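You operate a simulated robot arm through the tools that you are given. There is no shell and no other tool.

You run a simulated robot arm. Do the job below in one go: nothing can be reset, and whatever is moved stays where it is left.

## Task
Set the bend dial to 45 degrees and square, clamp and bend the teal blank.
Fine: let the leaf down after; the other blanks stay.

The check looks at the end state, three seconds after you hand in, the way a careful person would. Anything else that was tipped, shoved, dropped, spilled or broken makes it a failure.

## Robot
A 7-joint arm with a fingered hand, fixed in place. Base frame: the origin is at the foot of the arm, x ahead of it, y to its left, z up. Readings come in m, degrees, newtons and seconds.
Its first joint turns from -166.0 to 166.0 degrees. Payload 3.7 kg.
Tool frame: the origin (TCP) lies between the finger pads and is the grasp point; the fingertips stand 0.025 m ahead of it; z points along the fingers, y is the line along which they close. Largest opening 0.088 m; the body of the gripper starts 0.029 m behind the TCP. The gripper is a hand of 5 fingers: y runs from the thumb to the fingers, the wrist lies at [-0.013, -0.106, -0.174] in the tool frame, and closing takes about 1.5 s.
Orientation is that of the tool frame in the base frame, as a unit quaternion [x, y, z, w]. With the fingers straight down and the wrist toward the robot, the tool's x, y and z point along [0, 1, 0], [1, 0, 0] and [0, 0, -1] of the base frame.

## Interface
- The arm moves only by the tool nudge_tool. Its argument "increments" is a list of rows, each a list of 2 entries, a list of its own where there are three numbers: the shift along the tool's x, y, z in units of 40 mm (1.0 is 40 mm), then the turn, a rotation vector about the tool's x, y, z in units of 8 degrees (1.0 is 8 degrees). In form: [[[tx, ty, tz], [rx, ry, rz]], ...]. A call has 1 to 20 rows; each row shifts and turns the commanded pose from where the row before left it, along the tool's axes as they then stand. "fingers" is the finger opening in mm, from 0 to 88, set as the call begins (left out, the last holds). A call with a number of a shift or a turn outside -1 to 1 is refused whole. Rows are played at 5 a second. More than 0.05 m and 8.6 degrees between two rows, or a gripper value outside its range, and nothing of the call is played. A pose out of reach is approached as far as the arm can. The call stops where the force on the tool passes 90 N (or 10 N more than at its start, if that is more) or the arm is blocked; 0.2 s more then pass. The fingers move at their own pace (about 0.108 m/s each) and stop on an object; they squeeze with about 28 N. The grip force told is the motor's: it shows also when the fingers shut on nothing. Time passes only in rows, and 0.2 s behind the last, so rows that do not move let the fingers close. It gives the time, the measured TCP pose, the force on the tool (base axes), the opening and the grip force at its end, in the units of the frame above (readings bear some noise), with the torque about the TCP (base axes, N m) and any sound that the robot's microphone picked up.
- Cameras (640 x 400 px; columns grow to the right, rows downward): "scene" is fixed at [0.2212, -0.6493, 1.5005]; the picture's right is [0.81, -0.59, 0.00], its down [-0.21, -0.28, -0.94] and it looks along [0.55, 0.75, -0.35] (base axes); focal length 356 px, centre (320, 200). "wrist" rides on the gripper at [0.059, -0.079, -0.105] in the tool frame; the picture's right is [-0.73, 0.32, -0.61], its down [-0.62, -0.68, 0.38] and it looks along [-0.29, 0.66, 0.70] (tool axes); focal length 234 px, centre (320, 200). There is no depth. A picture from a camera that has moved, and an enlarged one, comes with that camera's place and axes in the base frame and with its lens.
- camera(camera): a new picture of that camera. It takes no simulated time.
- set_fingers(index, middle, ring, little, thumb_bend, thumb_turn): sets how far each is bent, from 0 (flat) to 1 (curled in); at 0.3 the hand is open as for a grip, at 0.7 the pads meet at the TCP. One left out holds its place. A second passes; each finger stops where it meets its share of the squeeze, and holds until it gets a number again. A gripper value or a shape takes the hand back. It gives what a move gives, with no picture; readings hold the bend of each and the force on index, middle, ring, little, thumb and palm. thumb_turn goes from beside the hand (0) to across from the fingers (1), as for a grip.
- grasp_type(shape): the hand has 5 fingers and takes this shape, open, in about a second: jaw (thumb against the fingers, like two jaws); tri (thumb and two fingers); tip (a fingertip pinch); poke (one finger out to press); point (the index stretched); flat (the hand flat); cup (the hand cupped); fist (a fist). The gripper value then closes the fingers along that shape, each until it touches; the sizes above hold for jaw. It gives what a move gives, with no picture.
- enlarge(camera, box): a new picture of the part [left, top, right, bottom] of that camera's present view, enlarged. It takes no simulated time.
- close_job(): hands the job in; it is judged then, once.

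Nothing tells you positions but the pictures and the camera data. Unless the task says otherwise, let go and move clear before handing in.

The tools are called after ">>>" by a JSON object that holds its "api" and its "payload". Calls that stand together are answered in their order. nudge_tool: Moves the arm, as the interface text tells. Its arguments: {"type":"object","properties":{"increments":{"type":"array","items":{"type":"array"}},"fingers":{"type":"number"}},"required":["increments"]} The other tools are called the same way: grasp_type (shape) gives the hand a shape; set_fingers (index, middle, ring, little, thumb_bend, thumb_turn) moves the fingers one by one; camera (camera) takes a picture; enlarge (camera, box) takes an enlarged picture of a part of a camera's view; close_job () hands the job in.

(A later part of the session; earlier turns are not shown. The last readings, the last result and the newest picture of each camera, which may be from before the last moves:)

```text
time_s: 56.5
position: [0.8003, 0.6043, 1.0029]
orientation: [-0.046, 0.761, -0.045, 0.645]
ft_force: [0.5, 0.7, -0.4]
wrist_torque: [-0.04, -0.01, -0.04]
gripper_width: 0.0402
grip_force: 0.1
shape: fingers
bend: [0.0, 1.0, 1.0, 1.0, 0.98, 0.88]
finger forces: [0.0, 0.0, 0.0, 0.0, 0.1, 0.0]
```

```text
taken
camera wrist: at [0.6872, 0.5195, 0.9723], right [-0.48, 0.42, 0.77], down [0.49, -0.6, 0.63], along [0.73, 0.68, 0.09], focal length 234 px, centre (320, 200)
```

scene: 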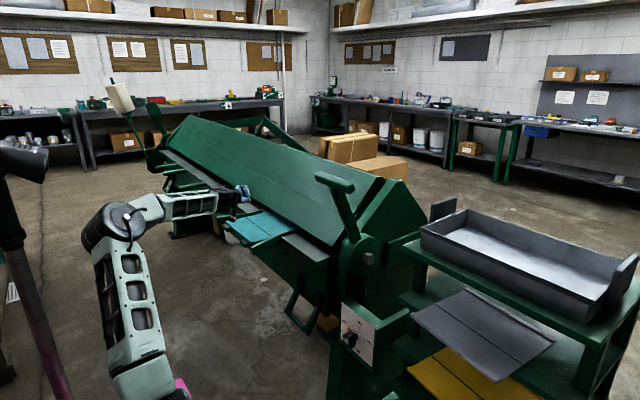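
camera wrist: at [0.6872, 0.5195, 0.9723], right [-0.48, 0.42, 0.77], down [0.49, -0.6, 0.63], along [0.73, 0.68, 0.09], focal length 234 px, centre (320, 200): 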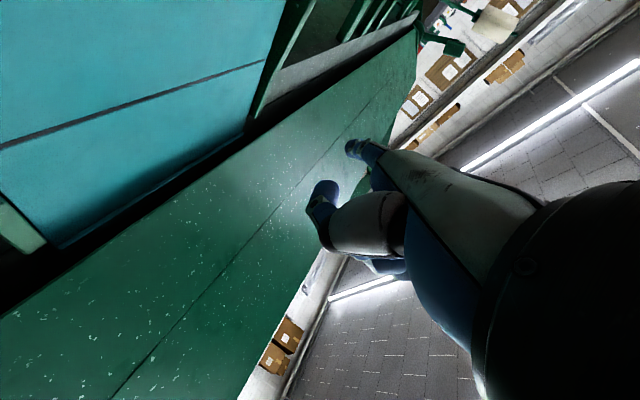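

The arm reaches comfortably here. I switch to the 'poke' shape and rotate so that the index and middle fingertips point forward-down (tilt 50°, yaw 18°) for pushing the front lip.

>>> {"api": "grasp_type", "payload": {"shape": "poke"}}

>>> {"api": "nudge_tool", "payload": {"increments": [[[0, 0, 0], [0.0757, 0.362, 0.83]], [[0, 0, 0], [0.0757, 0.362, 0.83]], [[0, 0, 0], [0.0757, 0.362, 0.83]], [[0, 0, 0], [0.0757, 0.362, 0.83]], [[0, 0, 0], [0.0757, 0.362, 0.83]], [[0, 0, 0], [0.0757, 0.362, 0.83]], [[0, 0, 0], [0.0757, 0.362, 0.83]], [[0, 0, 0], [0.0757, 0.362, 0.83]], [[0, 0, 0], [0.0757, 0.362, 0.83]], [[0, 0, 0], [0.0757, 0.362, 0.83]], [[0, 0, 0], [0.0757, 0.362, 0.83]], [[0, 0, 0], [0.0757, 0.362, 0.83]], [[0, 0, 0], [0.0757, 0.362, 0.83]], [[0, 0, 0], [0, 0, 0]]]}}

>>> {"api": "camera", "payload": {"camera": "wrist"}}

>>> {"api": "enlarge", "payload": {"camera": "scene", "box": [190, 150, 310, 270]}}

```text
time_s: 57.4
position: [0.8013, 0.6033, 1.0013]
orientation: [-0.046, 0.761, -0.046, 0.645]
ft_force: [0.5, 0.9, -0.8]
wrist_torque: [0.0, -0.01, 0.02]
gripper_width: 0.0001
grip_force: 0.1
shape: poke
bend: [0.7, 0.7, 0.99, 0.99, 1.0, 1.0]
finger forces: [0.0, 0.0, 0.0, 0.1, 0.1, 0.0]
```

```text
time_s: 60.4
position: [0.8007, 0.6024, 0.9997]
orientation: [0.533, 0.734, 0.342, 0.247]
ft_force: [0.7, 0.9, 0.8]
wrist_torque: [0.01, -0.01, -0.03]
gripper_width: 0.0
grip_force: 0.0
shape: poke
bend: [0.7, 0.7, 0.99, 0.99, 1.0, 1.0]
finger forces: [0.0, 0.0, 0.0, 0.0, 0.0, 0.0]
```

```text
taken
camera wrist: at [0.657, 0.6174, 1.0084], right [-0.02, -0.77, 0.64], down [0.05, -0.64, -0.77], along [1.0, 0.02, 0.05], focal length 234 px, centre (320, 200)
```

wrist: 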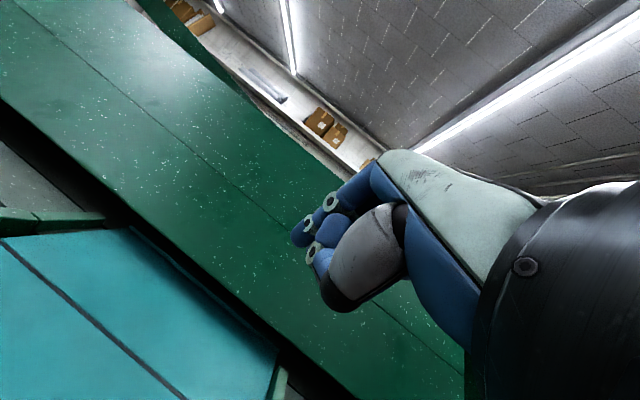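

```text
3.33 times, centred on (250, 210) of scene
camera zoom: at [0.2212, -0.6493, 1.5005], right [0.81, -0.59, 0.0], down [-0.21, -0.28, -0.94], along [0.55, 0.75, -0.35], focal length 1188 px, centre (553, 167)
```

zoom: 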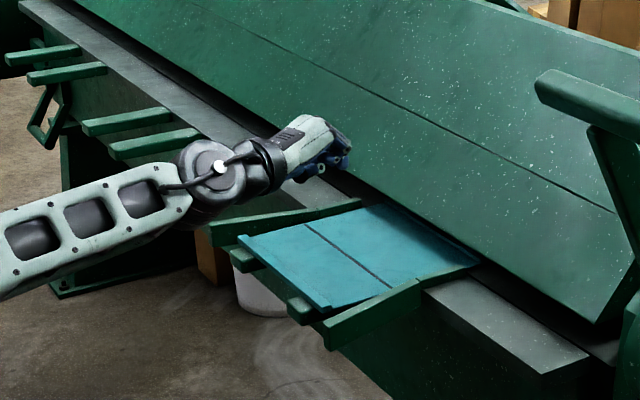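

>>> {"api": "nudge_tool", "payload": {"increments": [[[0.695, -0.362, -0.43], [0, 0, 0]], [[0.695, -0.362, -0.43], [0, 0, 0]], [[0.695, -0.362, -0.43], [0, 0, 0]], [[0.695, -0.362, -0.43], [0, 0, 0]], [[0, -0.62, 0.52], [0, 0, 0]], [[0, -0.62, 0.52], [0, 0, 0]], [[0, -0.62, 0.52], [0, 0, 0]], [[0, -0.5, 0.4], [0, 0, 0]], [[0, 0, 0], [0, 0, 0]]]}}

>>> {"api": "camera", "payload": {"camera": "wrist"}}

>>> {"api": "enlarge", "payload": {"camera": "scene", "box": [200, 180, 300, 260]}}

```text
time_s: 62.4
position: [0.68, 0.6798, 0.8784]
orientation: [0.533, 0.734, 0.34, 0.248]
ft_force: [-0.2, -0.1, -0.5]
wrist_torque: [0.0, 0.01, 0.0]
gripper_width: 0.0001
grip_force: 0.0
shape: poke
bend: [0.7, 0.7, 0.99, 0.99, 1.0, 1.0]
finger forces: [0.0, 0.0, 0.1, 0.1, 0.1, 0.0]
```

```text
taken
camera wrist: at [0.5365, 0.6948, 0.8858], right [-0.02, -0.77, 0.64], down [0.05, -0.64, -0.77], along [1.0, 0.02, 0.05], focal length 234 px, centre (320, 200)
```

wrist: 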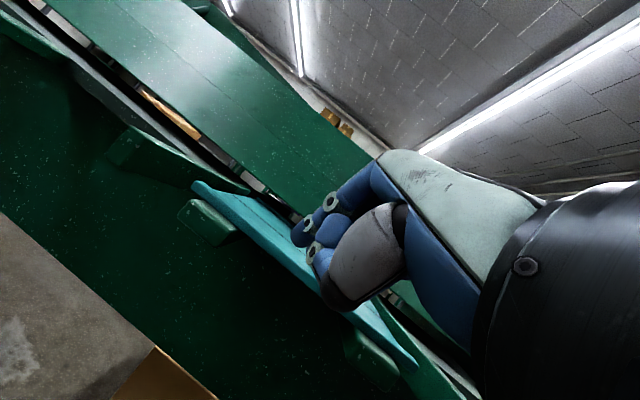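

```text
5.00 times, centred on (250, 220) of scene
camera zoom: at [0.2212, -0.6493, 1.5005], right [0.81, -0.59, 0.0], down [-0.21, -0.28, -0.94], along [0.55, 0.75, -0.35], focal length 1782 px, centre (670, 100)
```

zoom: 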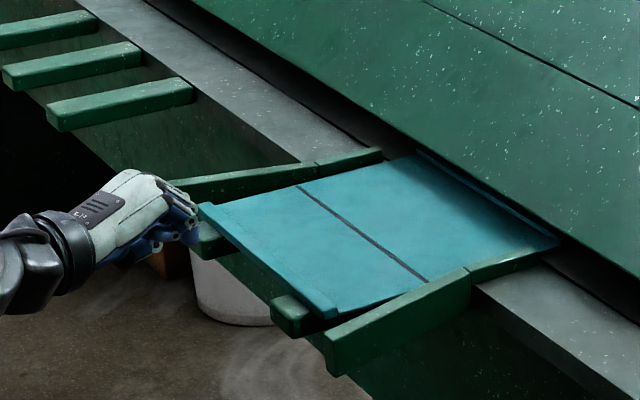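

>>> {"api": "enlarge", "payload": {"camera": "wrist", "box": [170, 160, 350, 290]}}

>>> {"api": "enlarge", "payload": {"camera": "wrist", "box": [290, 250, 450, 400]}}

```text
3.08 times, centred on (260, 225) of wrist
camera zoom: at [0.5365, 0.6948, 0.8858], right [-0.02, -0.77, 0.64], down [0.05, -0.64, -0.77], along [1.0, 0.02, 0.05], focal length 720 px, centre (505, 123)
```

zoom: 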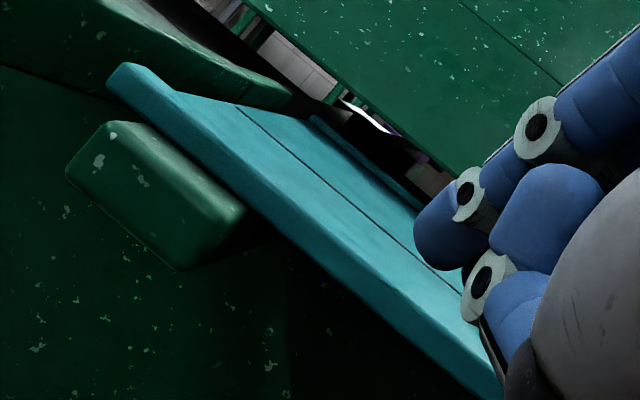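

```text
2.67 times, centred on (370, 325) of wrist
camera zoom: at [0.5365, 0.6948, 0.8858], right [-0.02, -0.77, 0.64], down [0.05, -0.64, -0.77], along [1.0, 0.02, 0.05], focal length 624 px, centre (187, -133)
```

zoom: 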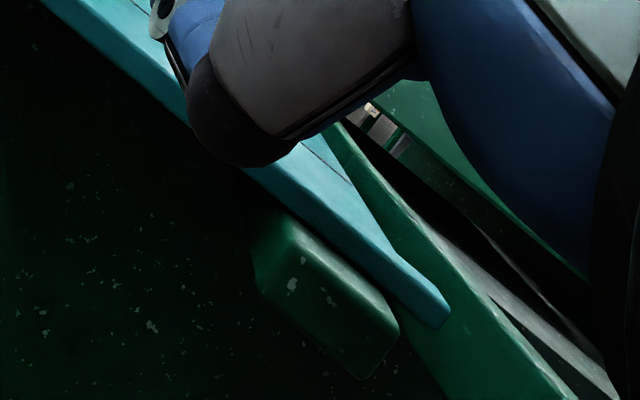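

The lip front is at x≈0.755, z≈0.836, between the supports. I lower the fingertips to lip height and approach to just before contact.

>>> {"api": "nudge_tool", "payload": {"increments": [[[-0.26, -0.045, 0.4425], [0, 0, 0]], [[-0.26, -0.045, 0.4425], [0, 0, 0]], [[0, 0, 0], [0, 0, 0]]]}}

>>> {"api": "enlarge", "payload": {"camera": "wrist", "box": [170, 160, 350, 330]}}

>>> {"api": "enlarge", "payload": {"camera": "scene", "box": [200, 190, 290, 250]}}

```text
time_s: 63.2
position: [0.7112, 0.666, 0.8533]
orientation: [0.533, 0.733, 0.342, 0.248]
ft_force: [0.1, 0.8, -0.4]
wrist_torque: [-0.01, -0.02, 0.02]
gripper_width: 0.0001
grip_force: 0.0
shape: poke
bend: [0.7, 0.7, 0.99, 0.99, 1.0, 1.0]
finger forces: [0.0, 0.0, 0.0, 0.0, 0.0, 0.1]
```

```text
2.35 times, centred on (260, 245) of wrist
camera zoom: at [0.5662, 0.6821, 0.8612], right [-0.02, -0.77, 0.64], down [0.05, -0.64, -0.77], along [1.0, 0.02, 0.05], focal length 551 px, centre (461, 94)
```

zoom: 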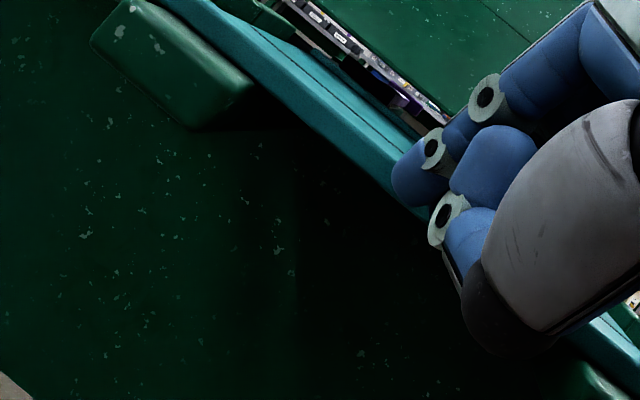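

```text
6.67 times, centred on (245, 220) of scene
camera zoom: at [0.2212, -0.6493, 1.5005], right [0.81, -0.59, 0.0], down [-0.21, -0.28, -0.94], along [0.55, 0.75, -0.35], focal length 2377 px, centre (820, 67)
```

zoom: 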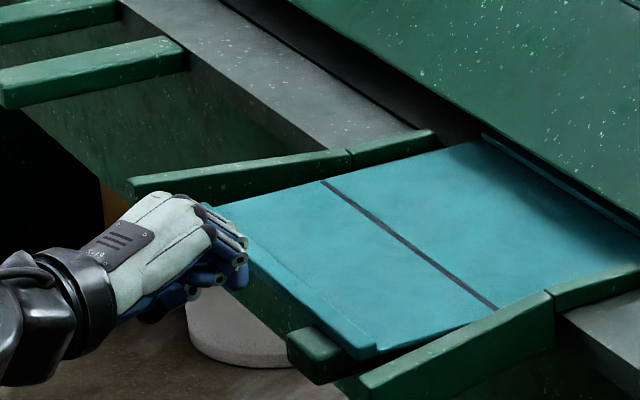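

Fingertips are level with the lip and just in front of it. I start pushing in +x in small steps, watching forces.

>>> {"api": "nudge_tool", "payload": {"increments": [[[-0.0773, 0.1529, 0.1821], [0, 0, 0]], [[-0.0773, 0.1529, 0.1821], [0, 0, 0]], [[-0.0773, 0.1529, 0.1821], [0, 0, 0]], [[-0.0773, 0.1529, 0.1821], [0, 0, 0]], [[0, 0, 0], [0, 0, 0]]]}}

>>> {"api": "enlarge", "payload": {"camera": "wrist", "box": [170, 130, 350, 300]}}

>>> {"api": "enlarge", "payload": {"camera": "scene", "box": [210, 190, 300, 250]}}

```text
time_s: 64.4
position: [0.7494, 0.6682, 0.8545]
orientation: [0.532, 0.734, 0.341, 0.247]
ft_force: [0.2, -0.4, -0.5]
wrist_torque: [0.0, 0.0, -0.04]
gripper_width: 0.0002
grip_force: 0.1
shape: poke
bend: [0.7, 0.7, 0.99, 0.99, 1.0, 1.0]
finger forces: [0.0, 0.0, 0.1, 0.0, 0.0, 0.1]
```

```text
2.35 times, centred on (260, 215) of wrist
camera zoom: at [0.6058, 0.6831, 0.8615], right [-0.02, -0.77, 0.64], down [0.05, -0.64, -0.77], along [1.0, 0.02, 0.05], focal length 551 px, centre (461, 165)
```

zoom: 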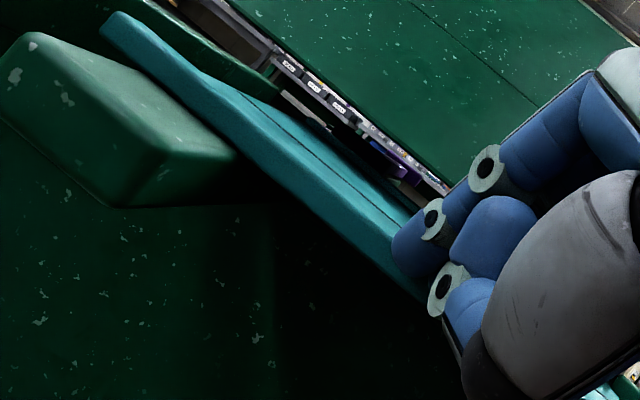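

```text
6.67 times, centred on (255, 220) of scene
camera zoom: at [0.2212, -0.6493, 1.5005], right [0.81, -0.59, 0.0], down [-0.21, -0.28, -0.94], along [0.55, 0.75, -0.35], focal length 2377 px, centre (753, 67)
```

zoom: 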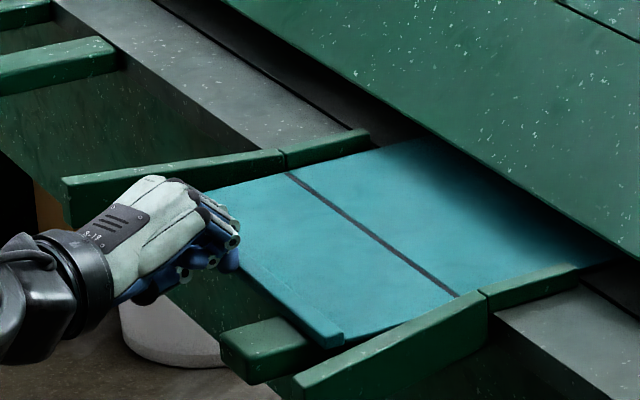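

The blank slides evenly (about 24 mm so far). Continue pushing.

>>> {"api": "nudge_tool", "payload": {"increments": [[[-0.0773, 0.1529, 0.1821], [0, 0, 0]], [[-0.0773, 0.1529, 0.1821], [0, 0, 0]], [[-0.0773, 0.1529, 0.1821], [0, 0, 0]], [[-0.0773, 0.1529, 0.1821], [0, 0, 0]], [[-0.0773, 0.1529, 0.1821], [0, 0, 0]], [[0, 0, 0], [0, 0, 0]]]}}

>>> {"api": "enlarge", "payload": {"camera": "wrist", "box": [170, 130, 350, 300]}}

>>> {"api": "enlarge", "payload": {"camera": "scene", "box": [210, 190, 300, 250]}}

```text
time_s: 65.8
position: [0.7996, 0.6682, 0.8535]
orientation: [0.533, 0.733, 0.341, 0.248]
ft_force: [-0.2, 0.0, 0.2]
wrist_torque: [-0.02, 0.01, 0.02]
gripper_width: 0.0
grip_force: 0.0
shape: poke
bend: [0.7, 0.7, 0.99, 0.99, 1.0, 1.0]
finger forces: [0.0, 0.0, 0.1, 0.1, 0.0, 0.0]
```

```text
2.35 times, centred on (260, 215) of wrist
camera zoom: at [0.6556, 0.683, 0.8604], right [-0.02, -0.77, 0.64], down [0.05, -0.64, -0.77], along [1.0, 0.02, 0.05], focal length 551 px, centre (461, 165)
```

zoom: 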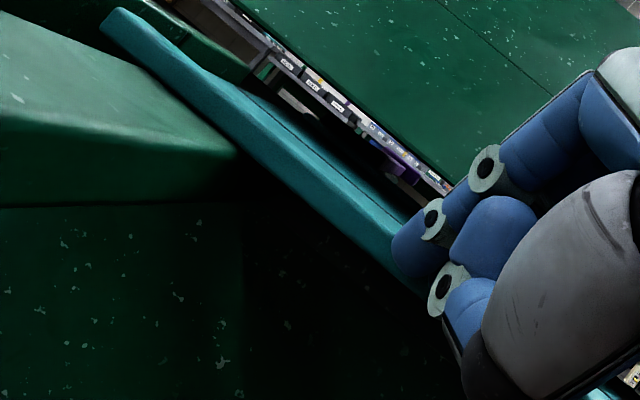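

```text
6.67 times, centred on (255, 220) of scene
camera zoom: at [0.2212, -0.6493, 1.5005], right [0.81, -0.59, 0.0], down [-0.21, -0.28, -0.94], along [0.55, 0.75, -0.35], focal length 2377 px, centre (753, 67)
```

zoom: 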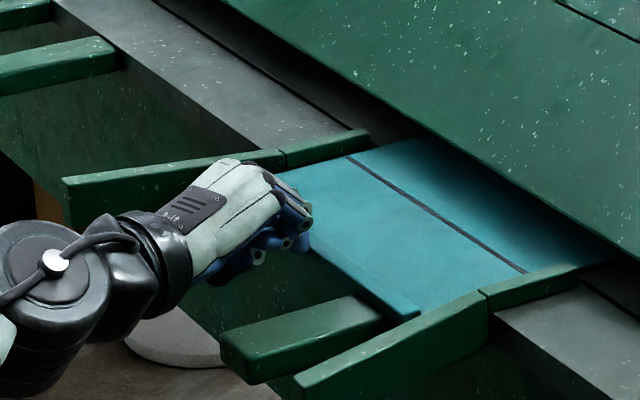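

>>> {"api": "nudge_tool", "payload": {"increments": [[[-0.0773, 0.1529, 0.1821], [0, 0, 0]], [[-0.0387, 0.0765, 0.0911], [0, 0, 0]], [[-0.0387, 0.0765, 0.0911], [0, 0, 0]], [[0, 0, 0], [0, 0, 0]]]}}

>>> {"api": "enlarge", "payload": {"camera": "scene", "box": [210, 190, 300, 250]}}

```text
time_s: 66.8
position: [0.819, 0.6673, 0.8526]
orientation: [0.533, 0.734, 0.341, 0.248]
ft_force: [-0.1, 0.9, -0.3]
wrist_torque: [-0.01, 0.01, -0.04]
gripper_width: 0.0
grip_force: 0.1
shape: poke
bend: [0.7, 0.7, 0.99, 0.99, 1.0, 1.0]
finger forces: [0.1, 0.8, 0.0, 0.1, 0.0, 0.0]
```

```text
6.67 times, centred on (255, 220) of scene
camera zoom: at [0.2212, -0.6493, 1.5005], right [0.81, -0.59, 0.0], down [-0.21, -0.28, -0.94], along [0.55, 0.75, -0.35], focal length 2377 px, centre (753, 67)
```

zoom: 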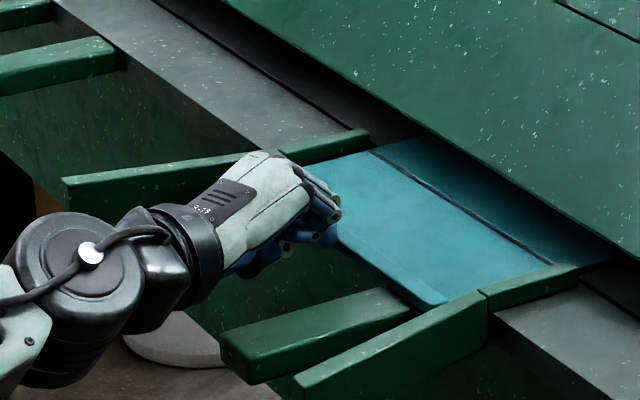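

Nearly there; I continue in 3 mm steps to feel for the back stop.

>>> {"api": "nudge_tool", "payload": {"increments": [[[-0.0232, 0.0459, 0.0546], [0, 0, 0]], [[-0.0232, 0.0459, 0.0546], [0, 0, 0]], [[0, 0, 0], [0, 0, 0]]]}}

>>> {"api": "enlarge", "payload": {"camera": "scene", "box": [210, 190, 300, 250]}}

```text
time_s: 67.6
position: [0.8253, 0.6679, 0.8519]
orientation: [0.533, 0.734, 0.341, 0.248]
ft_force: [-2.5, 0.5, 1.1]
wrist_torque: [0.01, 0.0, -0.03]
gripper_width: 0.0
grip_force: 0.0
shape: poke
bend: [0.7, 0.7, 0.99, 0.99, 1.0, 1.0]
finger forces: [0.0, 2.6, 0.1, 0.0, 0.0, 0.0]
```

```text
6.67 times, centred on (255, 220) of scene
camera zoom: at [0.2212, -0.6493, 1.5005], right [0.81, -0.59, 0.0], down [-0.21, -0.28, -0.94], along [0.55, 0.75, -0.35], focal length 2377 px, centre (753, 67)
```

zoom: 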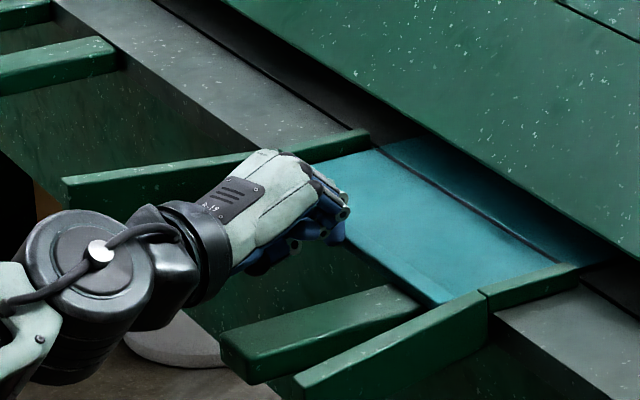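

>>> {"api": "nudge_tool", "payload": {"increments": [[[-0.0232, 0.0459, 0.0546], [0, 0, 0]], [[0, 0, 0], [0, 0, 0]]]}}

>>> {"api": "nudge_tool", "payload": {"increments": [[[-0.0232, 0.0459, 0.0546], [0, 0, 0]], [[0, 0, 0], [0, 0, 0]]]}}

>>> {"api": "enlarge", "payload": {"camera": "scene", "box": [230, 190, 310, 250]}}

```text
time_s: 68.2
position: [0.8273, 0.6684, 0.8527]
orientation: [0.532, 0.734, 0.342, 0.248]
ft_force: [-7.5, 1.0, 3.5]
wrist_torque: [0.01, 0.03, -0.04]
gripper_width: 0.0
grip_force: 0.1
shape: poke
bend: [0.7, 0.7, 0.99, 0.99, 1.0, 1.0]
finger forces: [0.0, 8.3, 0.0, 0.0, 0.0, 0.0]
```

```text
time_s: 68.8
position: [0.8292, 0.668, 0.8533]
orientation: [0.532, 0.734, 0.342, 0.248]
ft_force: [-22.2, -1.1, 4.8]
wrist_torque: [-0.06, 0.18, -0.12]
gripper_width: 0.0001
grip_force: 0.0
shape: poke
bend: [0.7, 0.7, 0.99, 0.99, 1.0, 1.0]
finger forces: [0.1, 23.2, 0.0, 0.0, 0.0, 0.0]
```

```text
6.67 times, centred on (270, 220) of scene
camera zoom: at [0.2212, -0.6493, 1.5005], right [0.81, -0.59, 0.0], down [-0.21, -0.28, -0.94], along [0.55, 0.75, -0.35], focal length 2377 px, centre (653, 67)
```

zoom: 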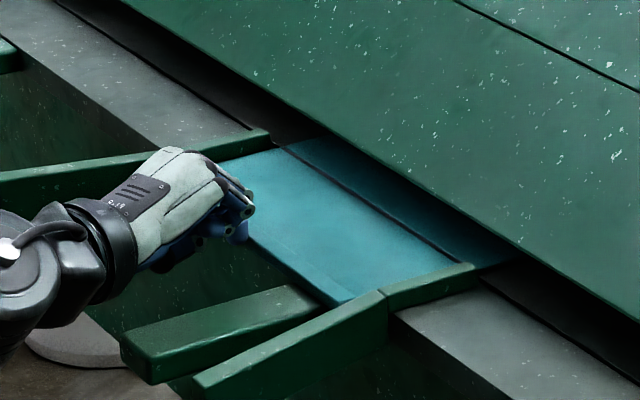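

The blank is against something firm at 22 N, with the bend line right at the clamp nose. I'll check squareness with close-ups.

>>> {"api": "enlarge", "payload": {"camera": "scene", "box": [255, 200, 305, 235]}}

>>> {"api": "camera", "payload": {"camera": "wrist"}}

>>> {"api": "enlarge", "payload": {"camera": "wrist", "box": [180, 100, 330, 250]}}

```text
11.43 times, centred on (280, 218) of scene
camera zoom: at [0.2212, -0.6493, 1.5005], right [0.81, -0.59, 0.0], down [-0.21, -0.28, -0.94], along [0.55, 0.75, -0.35], focal length 4074 px, centre (777, 0)
```

zoom: 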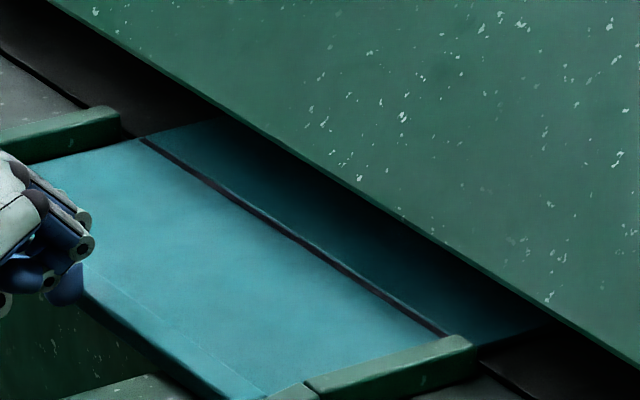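

```text
taken
camera wrist: at [0.6854, 0.6832, 0.8608], right [-0.02, -0.77, 0.64], down [0.06, -0.64, -0.77], along [1.0, 0.02, 0.06], focal length 234 px, centre (320, 200)
```

wrist: 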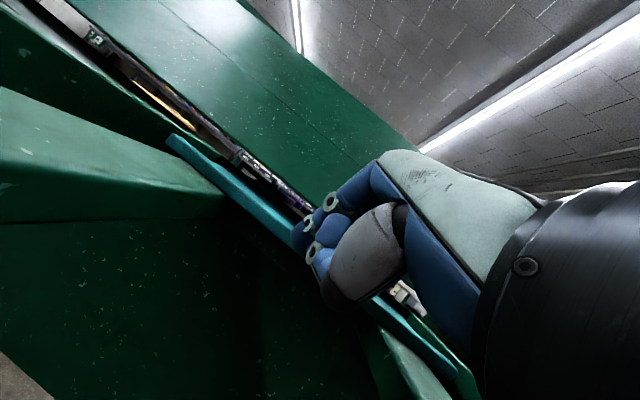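

```text
2.67 times, centred on (255, 175) of wrist
camera zoom: at [0.6854, 0.6832, 0.8608], right [-0.02, -0.77, 0.64], down [0.06, -0.64, -0.77], along [1.0, 0.02, 0.06], focal length 624 px, centre (493, 267)
```

zoom: 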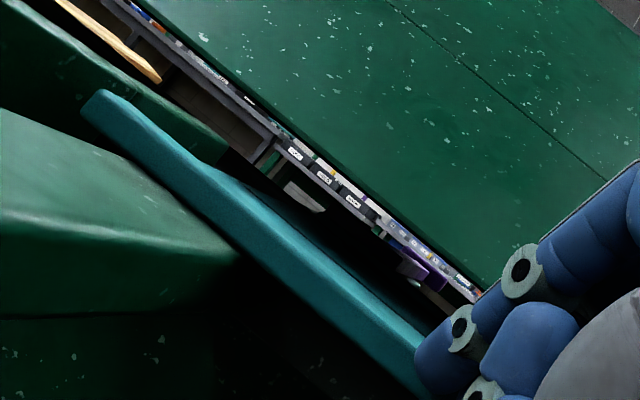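

A slight residual skew (left edge maybe 1–3 mm shallower) is possible, so I'll back off and push again on the left part of the lip, then the right.

>>> {"api": "nudge_tool", "payload": {"increments": [[[0.116, -0.229, -0.273], [0, 0, 0]], [[0.68, 0.17, 0.145], [0, 0, 0]], [[0.68, 0.17, 0.145], [0, 0, 0]], [[-0.0773, 0.1529, 0.1821], [0, 0, 0]], [[0, 0, 0], [0, 0, 0]]]}}

>>> {"api": "nudge_tool", "payload": {"increments": [[[-0.0232, 0.0459, 0.0546], [0, 0, 0]], [[0, 0, 0], [0, 0, 0]]]}}

>>> {"api": "nudge_tool", "payload": {"increments": [[[-0.0232, 0.0459, 0.0546], [0, 0, 0]], [[0, 0, 0], [0, 0, 0]]]}}

```text
time_s: 70.0
position: [0.826, 0.7263, 0.8551]
orientation: [0.533, 0.733, 0.341, 0.248]
ft_force: [0.4, 0.1, 0.6]
wrist_torque: [-0.01, 0.01, 0.01]
gripper_width: 0.0
grip_force: 0.1
shape: poke
bend: [0.7, 0.7, 0.99, 0.99, 1.0, 1.0]
finger forces: [0.1, 0.0, 0.1, 0.1, 0.1, 0.1]
```

```text
time_s: 70.6
position: [0.8284, 0.7259, 0.8556]
orientation: [0.533, 0.733, 0.341, 0.249]
ft_force: [-5.6, -0.1, 1.2]
wrist_torque: [-0.01, 0.03, -0.02]
gripper_width: 0.0
grip_force: 0.0
shape: poke
bend: [0.7, 0.7, 0.99, 0.99, 1.0, 1.0]
finger forces: [0.1, 5.3, 0.1, 0.1, 0.0, 0.0]
```

```text
time_s: 71.2
position: [0.8299, 0.7262, 0.8566]
orientation: [0.532, 0.734, 0.343, 0.248]
ft_force: [-17.7, -1.3, 5.4]
wrist_torque: [-0.1, 0.18, -0.1]
gripper_width: 0.0
grip_force: 0.0
shape: poke
bend: [0.7, 0.7, 0.99, 0.99, 1.0, 1.0]
finger forces: [0.0, 18.1, 0.0, 0.0, 0.1, 0.1]
```

Left is firmly seated at the same depth. Now the right side of the lip.

>>> {"api": "nudge_tool", "payload": {"increments": [[[0.116, -0.229, -0.273], [0, 0, 0]], [[-0.72, -0.15, -0.18], [0, 0, 0]], [[-0.72, -0.15, -0.18], [0, 0, 0]], [[-0.72, -0.15, -0.18], [0, 0, 0]], [[-0.0387, 0.0765, 0.0911], [0, 0, 0]], [[0, 0, 0], [0, 0, 0]]]}}

>>> {"api": "enlarge", "payload": {"camera": "scene", "box": [230, 190, 310, 250]}}

```text
time_s: 72.6
position: [0.8202, 0.6347, 0.8551]
orientation: [0.533, 0.734, 0.341, 0.248]
ft_force: [0.1, -0.4, -0.3]
wrist_torque: [-0.03, -0.03, 0.01]
gripper_width: 0.0
grip_force: 0.1
shape: poke
bend: [0.7, 0.7, 0.99, 0.99, 1.0, 1.0]
finger forces: [0.0, 0.1, 0.0, 0.1, 0.1, 0.0]
```

```text
6.67 times, centred on (270, 220) of scene
camera zoom: at [0.2212, -0.6493, 1.5005], right [0.81, -0.59, 0.0], down [-0.21, -0.28, -0.94], along [0.55, 0.75, -0.35], focal length 2377 px, centre (653, 67)
```

zoom: 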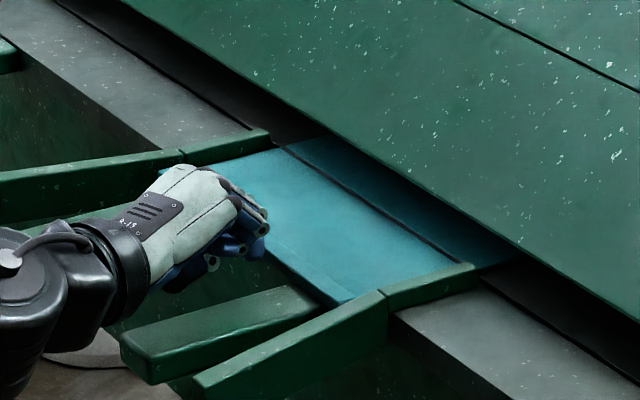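

>>> {"api": "nudge_tool", "payload": {"increments": [[[-0.0387, 0.0765, 0.0911], [0, 0, 0]], [[-0.0155, 0.0306, 0.0364], [0, 0, 0]], [[0, 0, 0], [0, 0, 0]]]}}

>>> {"api": "nudge_tool", "payload": {"increments": [[[-0.0232, 0.0459, 0.0546], [0, 0, 0]], [[0, 0, 0], [0, 0, 0]]]}}

>>> {"api": "nudge_tool", "payload": {"increments": [[[-0.0155, 0.0306, 0.0364], [0, 0, 0]], [[0, 0, 0], [0, 0, 0]]]}}

```text
time_s: 73.4
position: [0.8277, 0.6342, 0.8549]
orientation: [0.533, 0.733, 0.342, 0.248]
ft_force: [-3.5, -0.9, 1.3]
wrist_torque: [-0.03, 0.02, 0.0]
gripper_width: 0.0
grip_force: 0.2
shape: poke
bend: [0.7, 0.7, 0.99, 0.99, 1.0, 1.0]
finger forces: [0.0, 3.7, 0.0, 0.0, 0.0, 0.0]
```

```text
time_s: 74.0
position: [0.8302, 0.6355, 0.8559]
orientation: [0.532, 0.734, 0.342, 0.248]
ft_force: [-16.0, -3.1, 6.9]
wrist_torque: [-0.06, 0.13, -0.13]
gripper_width: 0.0
grip_force: 0.2
shape: poke
bend: [0.7, 0.7, 0.99, 0.99, 1.0, 1.0]
finger forces: [0.2, 17.7, 0.1, 0.1, 0.0, 0.0]
```

```text
time_s: 74.6
position: [0.8318, 0.6358, 0.8565]
orientation: [0.532, 0.733, 0.342, 0.248]
ft_force: [-23.6, -1.1, 11.9]
wrist_torque: [-0.07, 0.21, -0.17]
gripper_width: 0.0001
grip_force: 0.0
shape: poke
bend: [0.7, 0.7, 0.99, 0.99, 1.0, 1.0]
finger forces: [0.0, 27.9, 0.0, 0.0, 0.1, 0.0]
```

Right side seats at the same depth (0.830 vs 0.830 left): the blank is square against the stop. I back off and rise clear.

>>> {"api": "nudge_tool", "payload": {"increments": [[[0.116, -0.229, -0.273], [0, 0, 0]], [[0.155, -0.305, -0.364], [0, 0, 0]], [[0.155, -0.305, -0.364], [0, 0, 0]], [[0.155, -0.305, -0.364], [0, 0, 0]], [[0.155, -0.305, -0.364], [0, 0, 0]], [[0, 0.72, -0.6], [0, 0, 0]], [[0, 0.72, -0.6], [0, 0, 0]], [[0, 0.72, -0.6], [0, 0, 0]], [[0, 0.72, -0.6], [0, 0, 0]], [[0, 0.72, -0.6], [0, 0, 0]], [[0, 0, 0], [0, 0, 0]]]}}

>>> {"api": "camera", "payload": {"camera": "wrist"}}

>>> {"api": "camera", "payload": {"camera": "scene"}}

>>> {"api": "enlarge", "payload": {"camera": "scene", "box": [215, 190, 315, 260]}}

```text
time_s: 77.0
position: [0.741, 0.6354, 1.0416]
orientation: [0.533, 0.734, 0.341, 0.248]
ft_force: [-0.1, -0.5, 0.5]
wrist_torque: [-0.02, 0.02, 0.0]
gripper_width: 0.0001
grip_force: 0.0
shape: poke
bend: [0.7, 0.7, 0.99, 0.99, 1.0, 1.0]
finger forces: [0.0, 0.1, 0.0, 0.1, 0.0, 0.1]
```

```text
taken
camera wrist: at [0.5969, 0.6495, 1.0501], right [-0.02, -0.77, 0.64], down [0.05, -0.64, -0.77], along [1.0, 0.02, 0.05], focal length 234 px, centre (320, 200)
```

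wrist: 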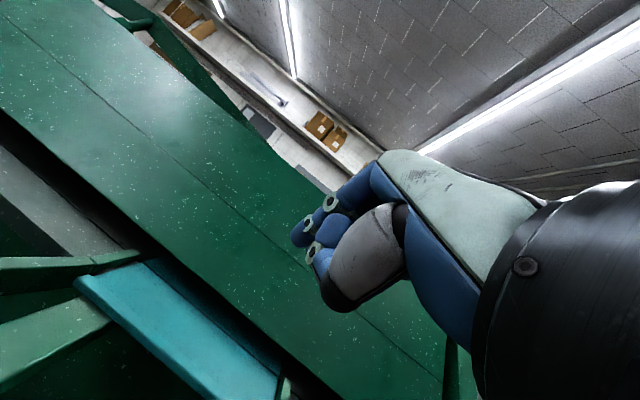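

```text
taken
```

scene: 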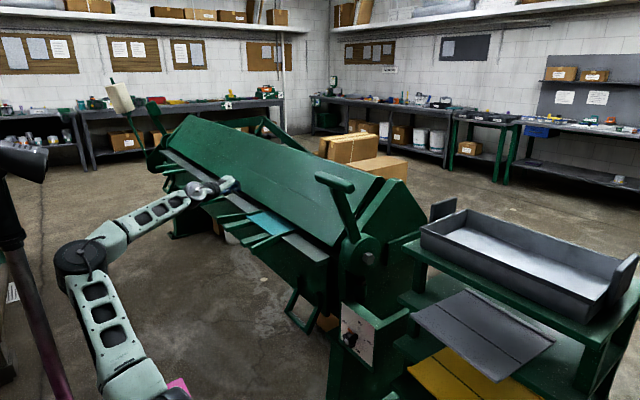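

```text
5.71 times, centred on (265, 225) of scene
camera zoom: at [0.2212, -0.6493, 1.5005], right [0.81, -0.59, 0.0], down [-0.21, -0.28, -0.94], along [0.55, 0.75, -0.35], focal length 2037 px, centre (634, 57)
```

zoom: 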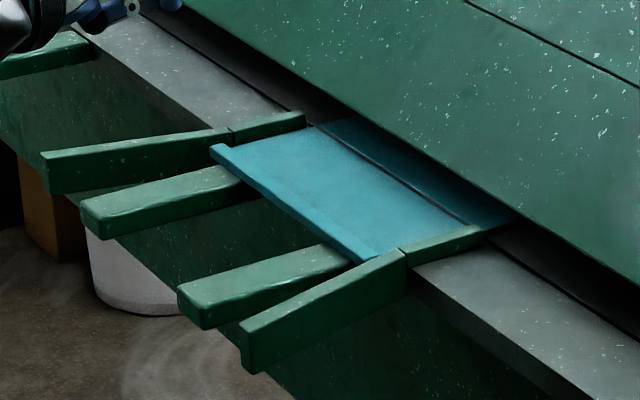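

The blank is seated with its line at the clamp nose. Next is the clamp lever: I move back and over in front of it, with the hand opened to 'jaw', for a closer look.

>>> {"api": "nudge_tool", "payload": {"increments": [[[-0.89, -0.0465, -0.567], [0, 0, 0]], [[-0.89, -0.0465, -0.567], [0, 0, 0]], [[-0.89, -0.0465, -0.567], [0, 0, 0]], [[-0.89, -0.0465, -0.567], [0, 0, 0]], [[-0.89, -0.0465, -0.567], [0, 0, 0]], [[-0.89, -0.0465, -0.567], [0, 0, 0]], [[-0.89, -0.0465, -0.567], [0, 0, 0]], [[-0.89, -0.0465, -0.567], [0, 0, 0]], [[-0.89, -0.0465, -0.567], [0, 0, 0]], [[-0.89, -0.0465, -0.567], [0, 0, 0]], [[-0.89, -0.0465, -0.567], [0, 0, 0]], [[-0.89, -0.0465, -0.567], [0, 0, 0]], [[0, 0, 0], [0, -0.575, 0.482]], [[0, 0, 0], [0, -0.575, 0.482]], [[0, 0, 0], [0, -0.575, 0.482]], [[0, 0, 0], [0, 0, 0]]]}}

>>> {"api": "camera", "payload": {"camera": "wrist"}}

>>> {"api": "camera", "payload": {"camera": "scene"}}

```text
time_s: 78.4
position: [0.7774, 0.351, 1.0878]
orientation: [0.568, 0.692, 0.28, 0.347]
ft_force: [-0.1, -0.1, -0.6]
wrist_torque: [0.03, -0.06, 0.01]
gripper_width: 0.0
grip_force: 0.1
shape: poke
bend: [0.7, 0.7, 0.99, 0.99, 1.0, 1.0]
finger forces: [0.0, 0.0, 0.0, 0.0, 0.0, 0.0]
stopped in row 7: the arm was blocked; the commanded pose is now the measured one
```

```text
taken
camera wrist: at [0.6391, 0.3939, 1.0805], right [-0.21, -0.64, 0.74], down [-0.03, -0.75, -0.66], along [0.98, -0.16, 0.14], focal length 234 px, centre (320, 200)
```

wrist: 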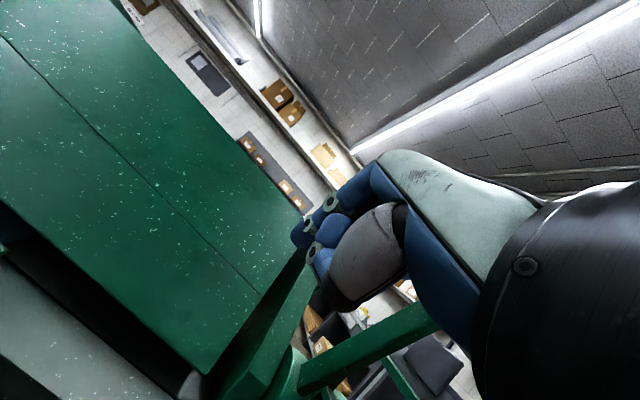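

```text
taken
```

scene: 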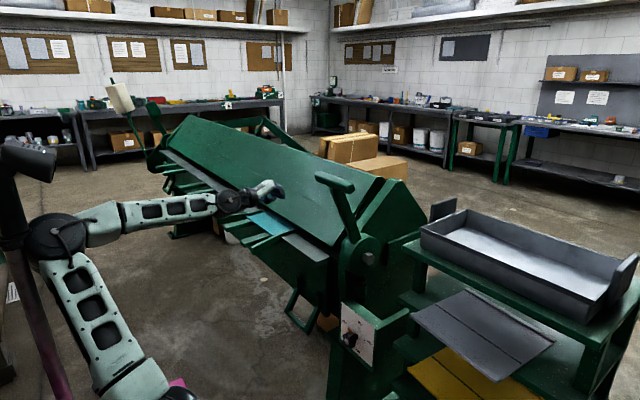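

The elbow comes up against the pole when the hand retracts at this azimuth. I'll slide right while staying further out and a bit lower.

>>> {"api": "nudge_tool", "payload": {"increments": [[[-0.6, -0.25, 0.0], [0, 0, 0]], [[-0.6, -0.25, 0.0], [0, 0, 0]], [[-0.6, -0.25, 0.0], [0, 0, 0]], [[-0.6, -0.25, 0.0], [0, 0, 0]], [[-0.6, -0.25, 0.0], [0, 0, 0]], [[-0.6, -0.25, 0.0], [0, 0, 0]], [[0, 0, 0], [0, 0, 0]]]}}

>>> {"api": "camera", "payload": {"camera": "wrist"}}

>>> {"api": "camera", "payload": {"camera": "scene"}}

```text
time_s: 79.4
position: [0.7839, 0.2346, 1.0665]
orientation: [0.568, 0.664, 0.233, 0.426]
ft_force: [0.7, 0.7, -0.5]
wrist_torque: [0.01, -0.04, 0.03]
gripper_width: 0.0
grip_force: 0.1
shape: poke
bend: [0.7, 0.7, 0.99, 0.99, 1.0, 1.0]
finger forces: [0.0, 0.0, 0.0, 0.0, 0.0, 0.0]
stopped in row 5: the arm was blocked; the commanded pose is now the measured one
```

```text
taken
camera wrist: at [0.6521, 0.2886, 1.0425], right [-0.33, -0.51, 0.8], down [-0.06, -0.83, -0.56], along [0.94, -0.24, 0.24], focal length 234 px, centre (320, 200)
```

wrist: 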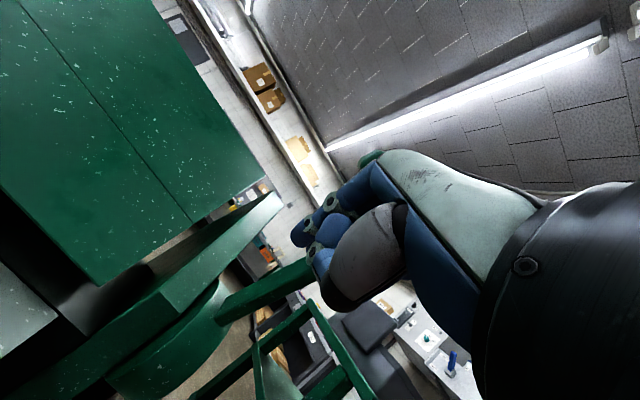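

```text
taken
```

scene: 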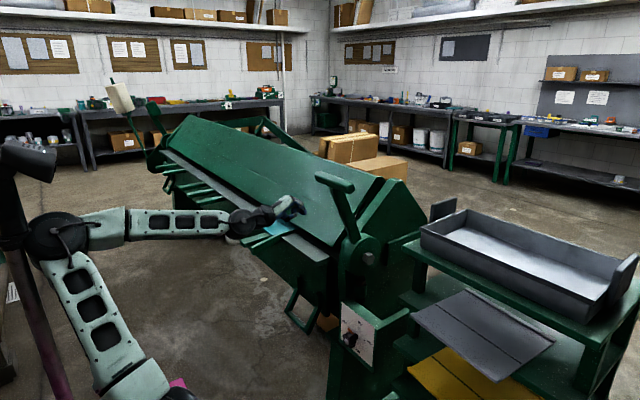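

>>> {"api": "enlarge", "payload": {"camera": "scene", "box": [0, 110, 100, 400]}}

```text
1.38 times, centred on (50, 255) of scene
camera zoom: at [0.2212, -0.6493, 1.5005], right [0.81, -0.59, 0.0], down [-0.21, -0.28, -0.94], along [0.55, 0.75, -0.35], focal length 492 px, centre (692, 124)
```

zoom: 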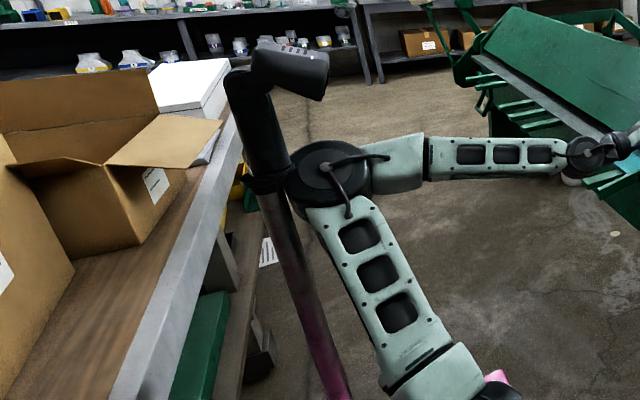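

The elbow is indeed touching the mast. I'll back the hand out the way it came and restore its yaw, to bring the elbow away from the mast.

>>> {"api": "nudge_tool", "payload": {"increments": [[[0.95, 0.25, -0.1], [0, 0, 0]], [[0.95, 0.25, -0.1], [0, 0, 0]], [[0.95, 0.25, 0.0], [0, 0, 0]], [[0, 0, 0], [-0.083, 0.868, -0.074]], [[0, 0, 0], [-0.083, 0.868, -0.074]], [[0, 0, 0], [-0.083, 0.868, -0.074]], [[0, 0, 0], [-0.083, 0.868, -0.074]], [[0, 0, 0], [-0.083, 0.868, -0.074]], [[0, 0, 0], [0, 0, 0]]]}}

>>> {"api": "enlarge", "payload": {"camera": "scene", "box": [0, 110, 100, 400]}}

```text
time_s: 81.4
position: [0.7756, 0.3642, 1.0688]
orientation: [0.432, 0.771, 0.405, 0.234]
ft_force: [-0.1, 0.5, 0.1]
wrist_torque: [0.01, 0.03, -0.01]
gripper_width: 0.0
grip_force: 0.0
shape: poke
bend: [0.7, 0.7, 0.99, 0.99, 1.0, 1.0]
finger forces: [0.0, 0.1, 0.0, 0.0, 0.1, 0.0]
```

```text
1.38 times, centred on (50, 255) of scene
camera zoom: at [0.2212, -0.6493, 1.5005], right [0.81, -0.59, 0.0], down [-0.21, -0.28, -0.94], along [0.55, 0.75, -0.35], focal length 492 px, centre (692, 124)
```

zoom: 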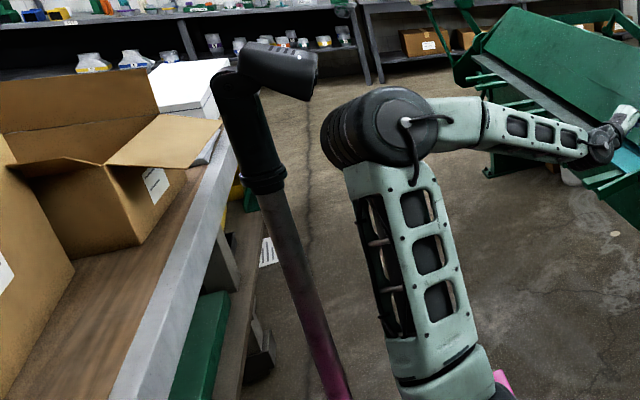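

The elbow is clear of the mast again (and the mast sprang back). Before choosing the lever direction I look at its mechanism and the far end of the brake.

>>> {"api": "enlarge", "payload": {"camera": "scene", "box": [95, 70, 215, 220]}}

>>> {"api": "enlarge", "payload": {"camera": "scene", "box": [330, 215, 420, 315]}}

>>> {"api": "enlarge", "payload": {"camera": "scene", "box": [300, 160, 400, 260]}}

```text
2.67 times, centred on (155, 145) of scene
camera zoom: at [0.2212, -0.6493, 1.5005], right [0.81, -0.59, 0.0], down [-0.21, -0.28, -0.94], along [0.55, 0.75, -0.35], focal length 951 px, centre (760, 347)
```

zoom: 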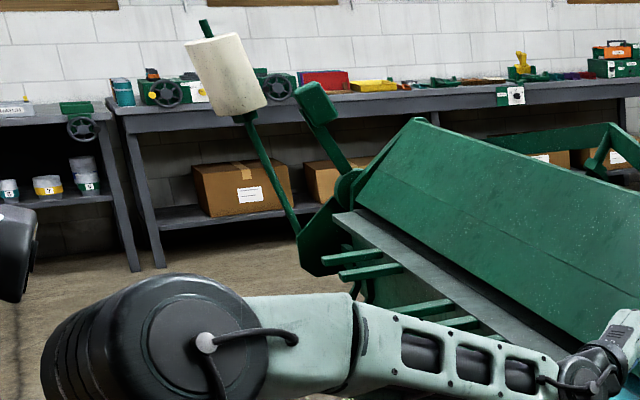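

```text
4.00 times, centred on (375, 265) of scene
camera zoom: at [0.2212, -0.6493, 1.5005], right [0.81, -0.59, 0.0], down [-0.21, -0.28, -0.94], along [0.55, 0.75, -0.35], focal length 1426 px, centre (100, -60)
```

zoom: 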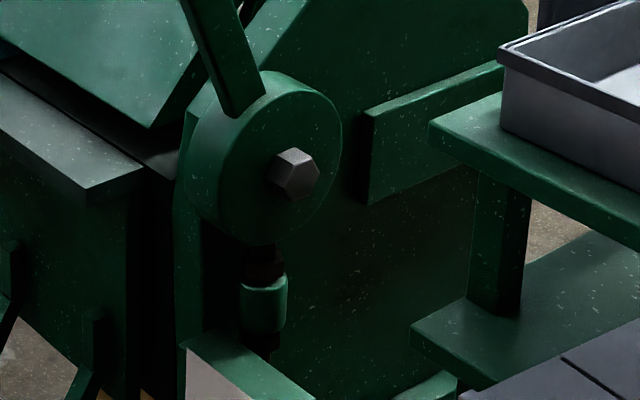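

```text
4.00 times, centred on (350, 210) of scene
camera zoom: at [0.2212, -0.6493, 1.5005], right [0.81, -0.59, 0.0], down [-0.21, -0.28, -0.94], along [0.55, 0.75, -0.35], focal length 1426 px, centre (200, 160)
```

zoom: 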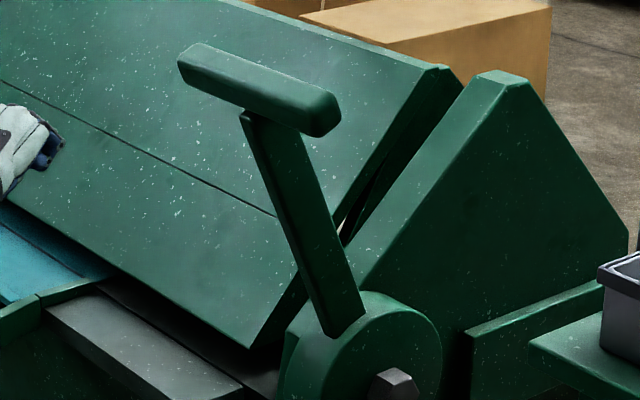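

>>> {"api": "nudge_tool", "payload": {"increments": [[[-0.62, 0.01, -0.53], [0, 0, 0]], [[-0.62, 0.01, -0.53], [0, 0, 0]], [[-0.62, 0.01, -0.53], [0, 0, 0]], [[-0.62, 0.01, -0.53], [0, 0, 0]], [[0, 0, 0], [0, 0, 0]]], "fingers": 0}}

>>> {"api": "enlarge", "payload": {"camera": "scene", "box": [0, 110, 100, 400]}}

>>> {"api": "camera", "payload": {"camera": "wrist"}}

```text
time_s: 82.6
position: [0.7672, 0.2412, 1.1193]
orientation: [0.433, 0.772, 0.403, 0.233]
ft_force: [-0.3, -1.1, -0.5]
wrist_torque: [-0.03, 0.01, -0.01]
gripper_width: 0.0
grip_force: 28.1
shape: jaw
bend: [0.7, 0.7, 0.7, 0.7, 0.4, 1.0]
finger forces: [0.0, 0.0, 0.0, 0.0, 0.0, 0.1]
```

```text
1.38 times, centred on (50, 255) of scene
camera zoom: at [0.2212, -0.6493, 1.5005], right [0.81, -0.59, 0.0], down [-0.21, -0.28, -0.94], along [0.55, 0.75, -0.35], focal length 492 px, centre (692, 124)
```

zoom: 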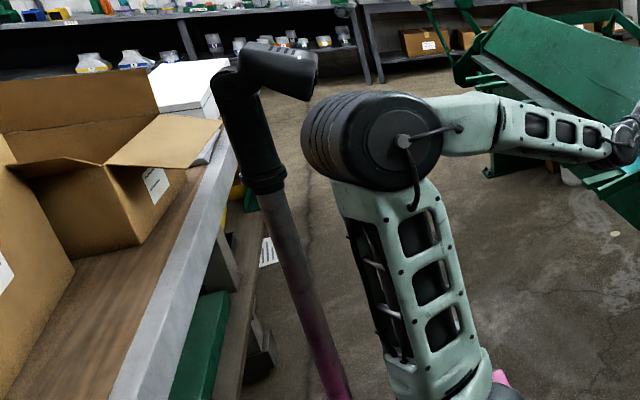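

```text
taken
camera wrist: at [0.6233, 0.2237, 1.1138], right [0.1, -0.78, 0.62], down [0.27, -0.58, -0.77], along [0.96, 0.24, 0.15], focal length 234 px, centre (320, 200)
```

wrist: 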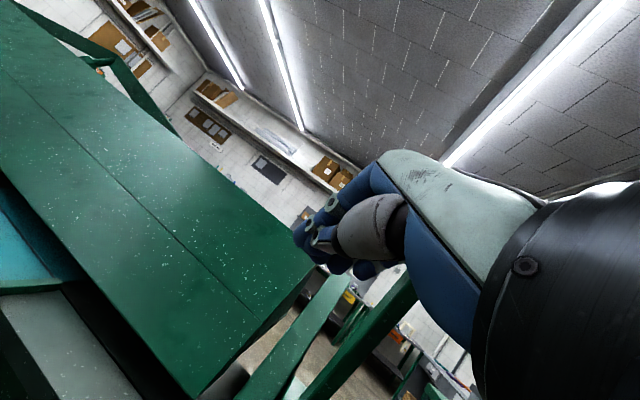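

>>> {"api": "nudge_tool", "payload": {"increments": [[[-0.43, 0.675, -0.7], [0, 0, 0]], [[-0.43, 0.675, -0.7], [0, 0, 0]], [[0, 0, 0], [0.54, -0.512, 0.36]], [[0, 0, 0], [0.54, -0.512, 0.36]], [[0, 0, 0], [0.54, -0.512, 0.36]], [[0, 0, 0], [0, 0, 0]]], "fingers": 88}}

>>> {"api": "enlarge", "payload": {"camera": "scene", "box": [0, 110, 100, 400]}}

>>> {"api": "camera", "payload": {"camera": "wrist"}}

>>> {"api": "enlarge", "payload": {"camera": "scene", "box": [270, 140, 390, 260]}}

```text
time_s: 84.0
position: [0.7712, 0.2061, 1.1975]
orientation: [0.554, 0.748, 0.281, 0.233]
ft_force: [-0.2, -1.3, -0.8]
wrist_torque: [-0.01, 0.02, 0.0]
gripper_width: 0.0806
grip_force: 0.0
shape: jaw
bend: [0.31, 0.31, 0.3, 0.31, 0.32, 0.98]
finger forces: [0.0, 0.0, 0.0, 0.1, 0.0, 0.0]
```

```text
1.38 times, centred on (50, 255) of scene
camera zoom: at [0.2212, -0.6493, 1.5005], right [0.81, -0.59, 0.0], down [-0.21, -0.28, -0.94], along [0.55, 0.75, -0.35], focal length 492 px, centre (692, 124)
```

zoom: 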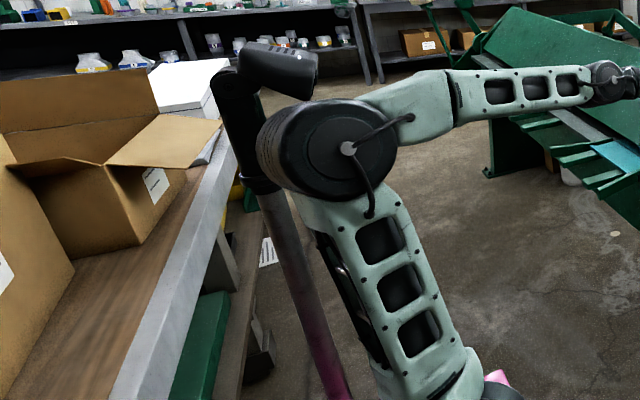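

```text
taken
camera wrist: at [0.63, 0.2276, 1.2182], right [0.02, -0.72, 0.69], down [-0.05, -0.69, -0.72], along [1.0, -0.02, -0.05], focal length 234 px, centre (320, 200)
```

wrist: 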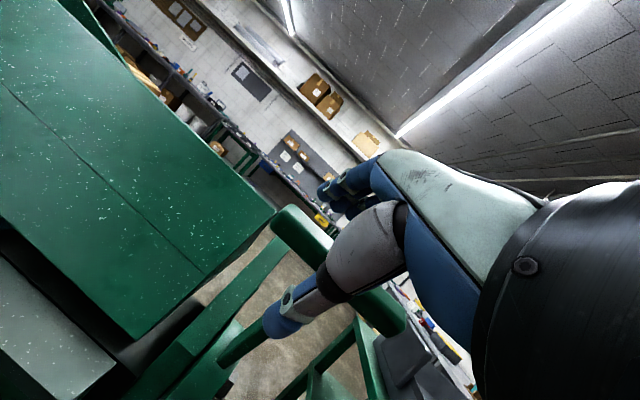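

```text
3.33 times, centred on (330, 200) of scene
camera zoom: at [0.2212, -0.6493, 1.5005], right [0.81, -0.59, 0.0], down [-0.21, -0.28, -0.94], along [0.55, 0.75, -0.35], focal length 1188 px, centre (287, 200)
```

zoom: 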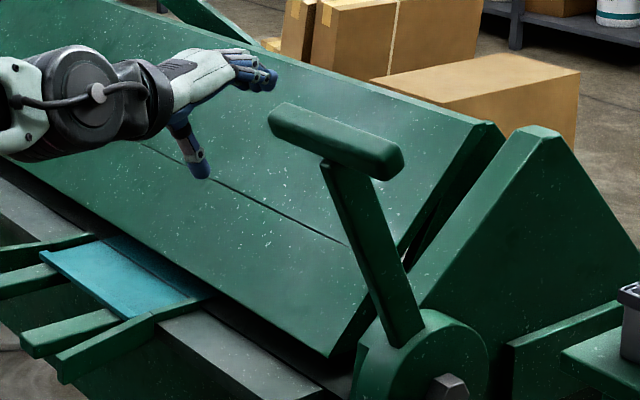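

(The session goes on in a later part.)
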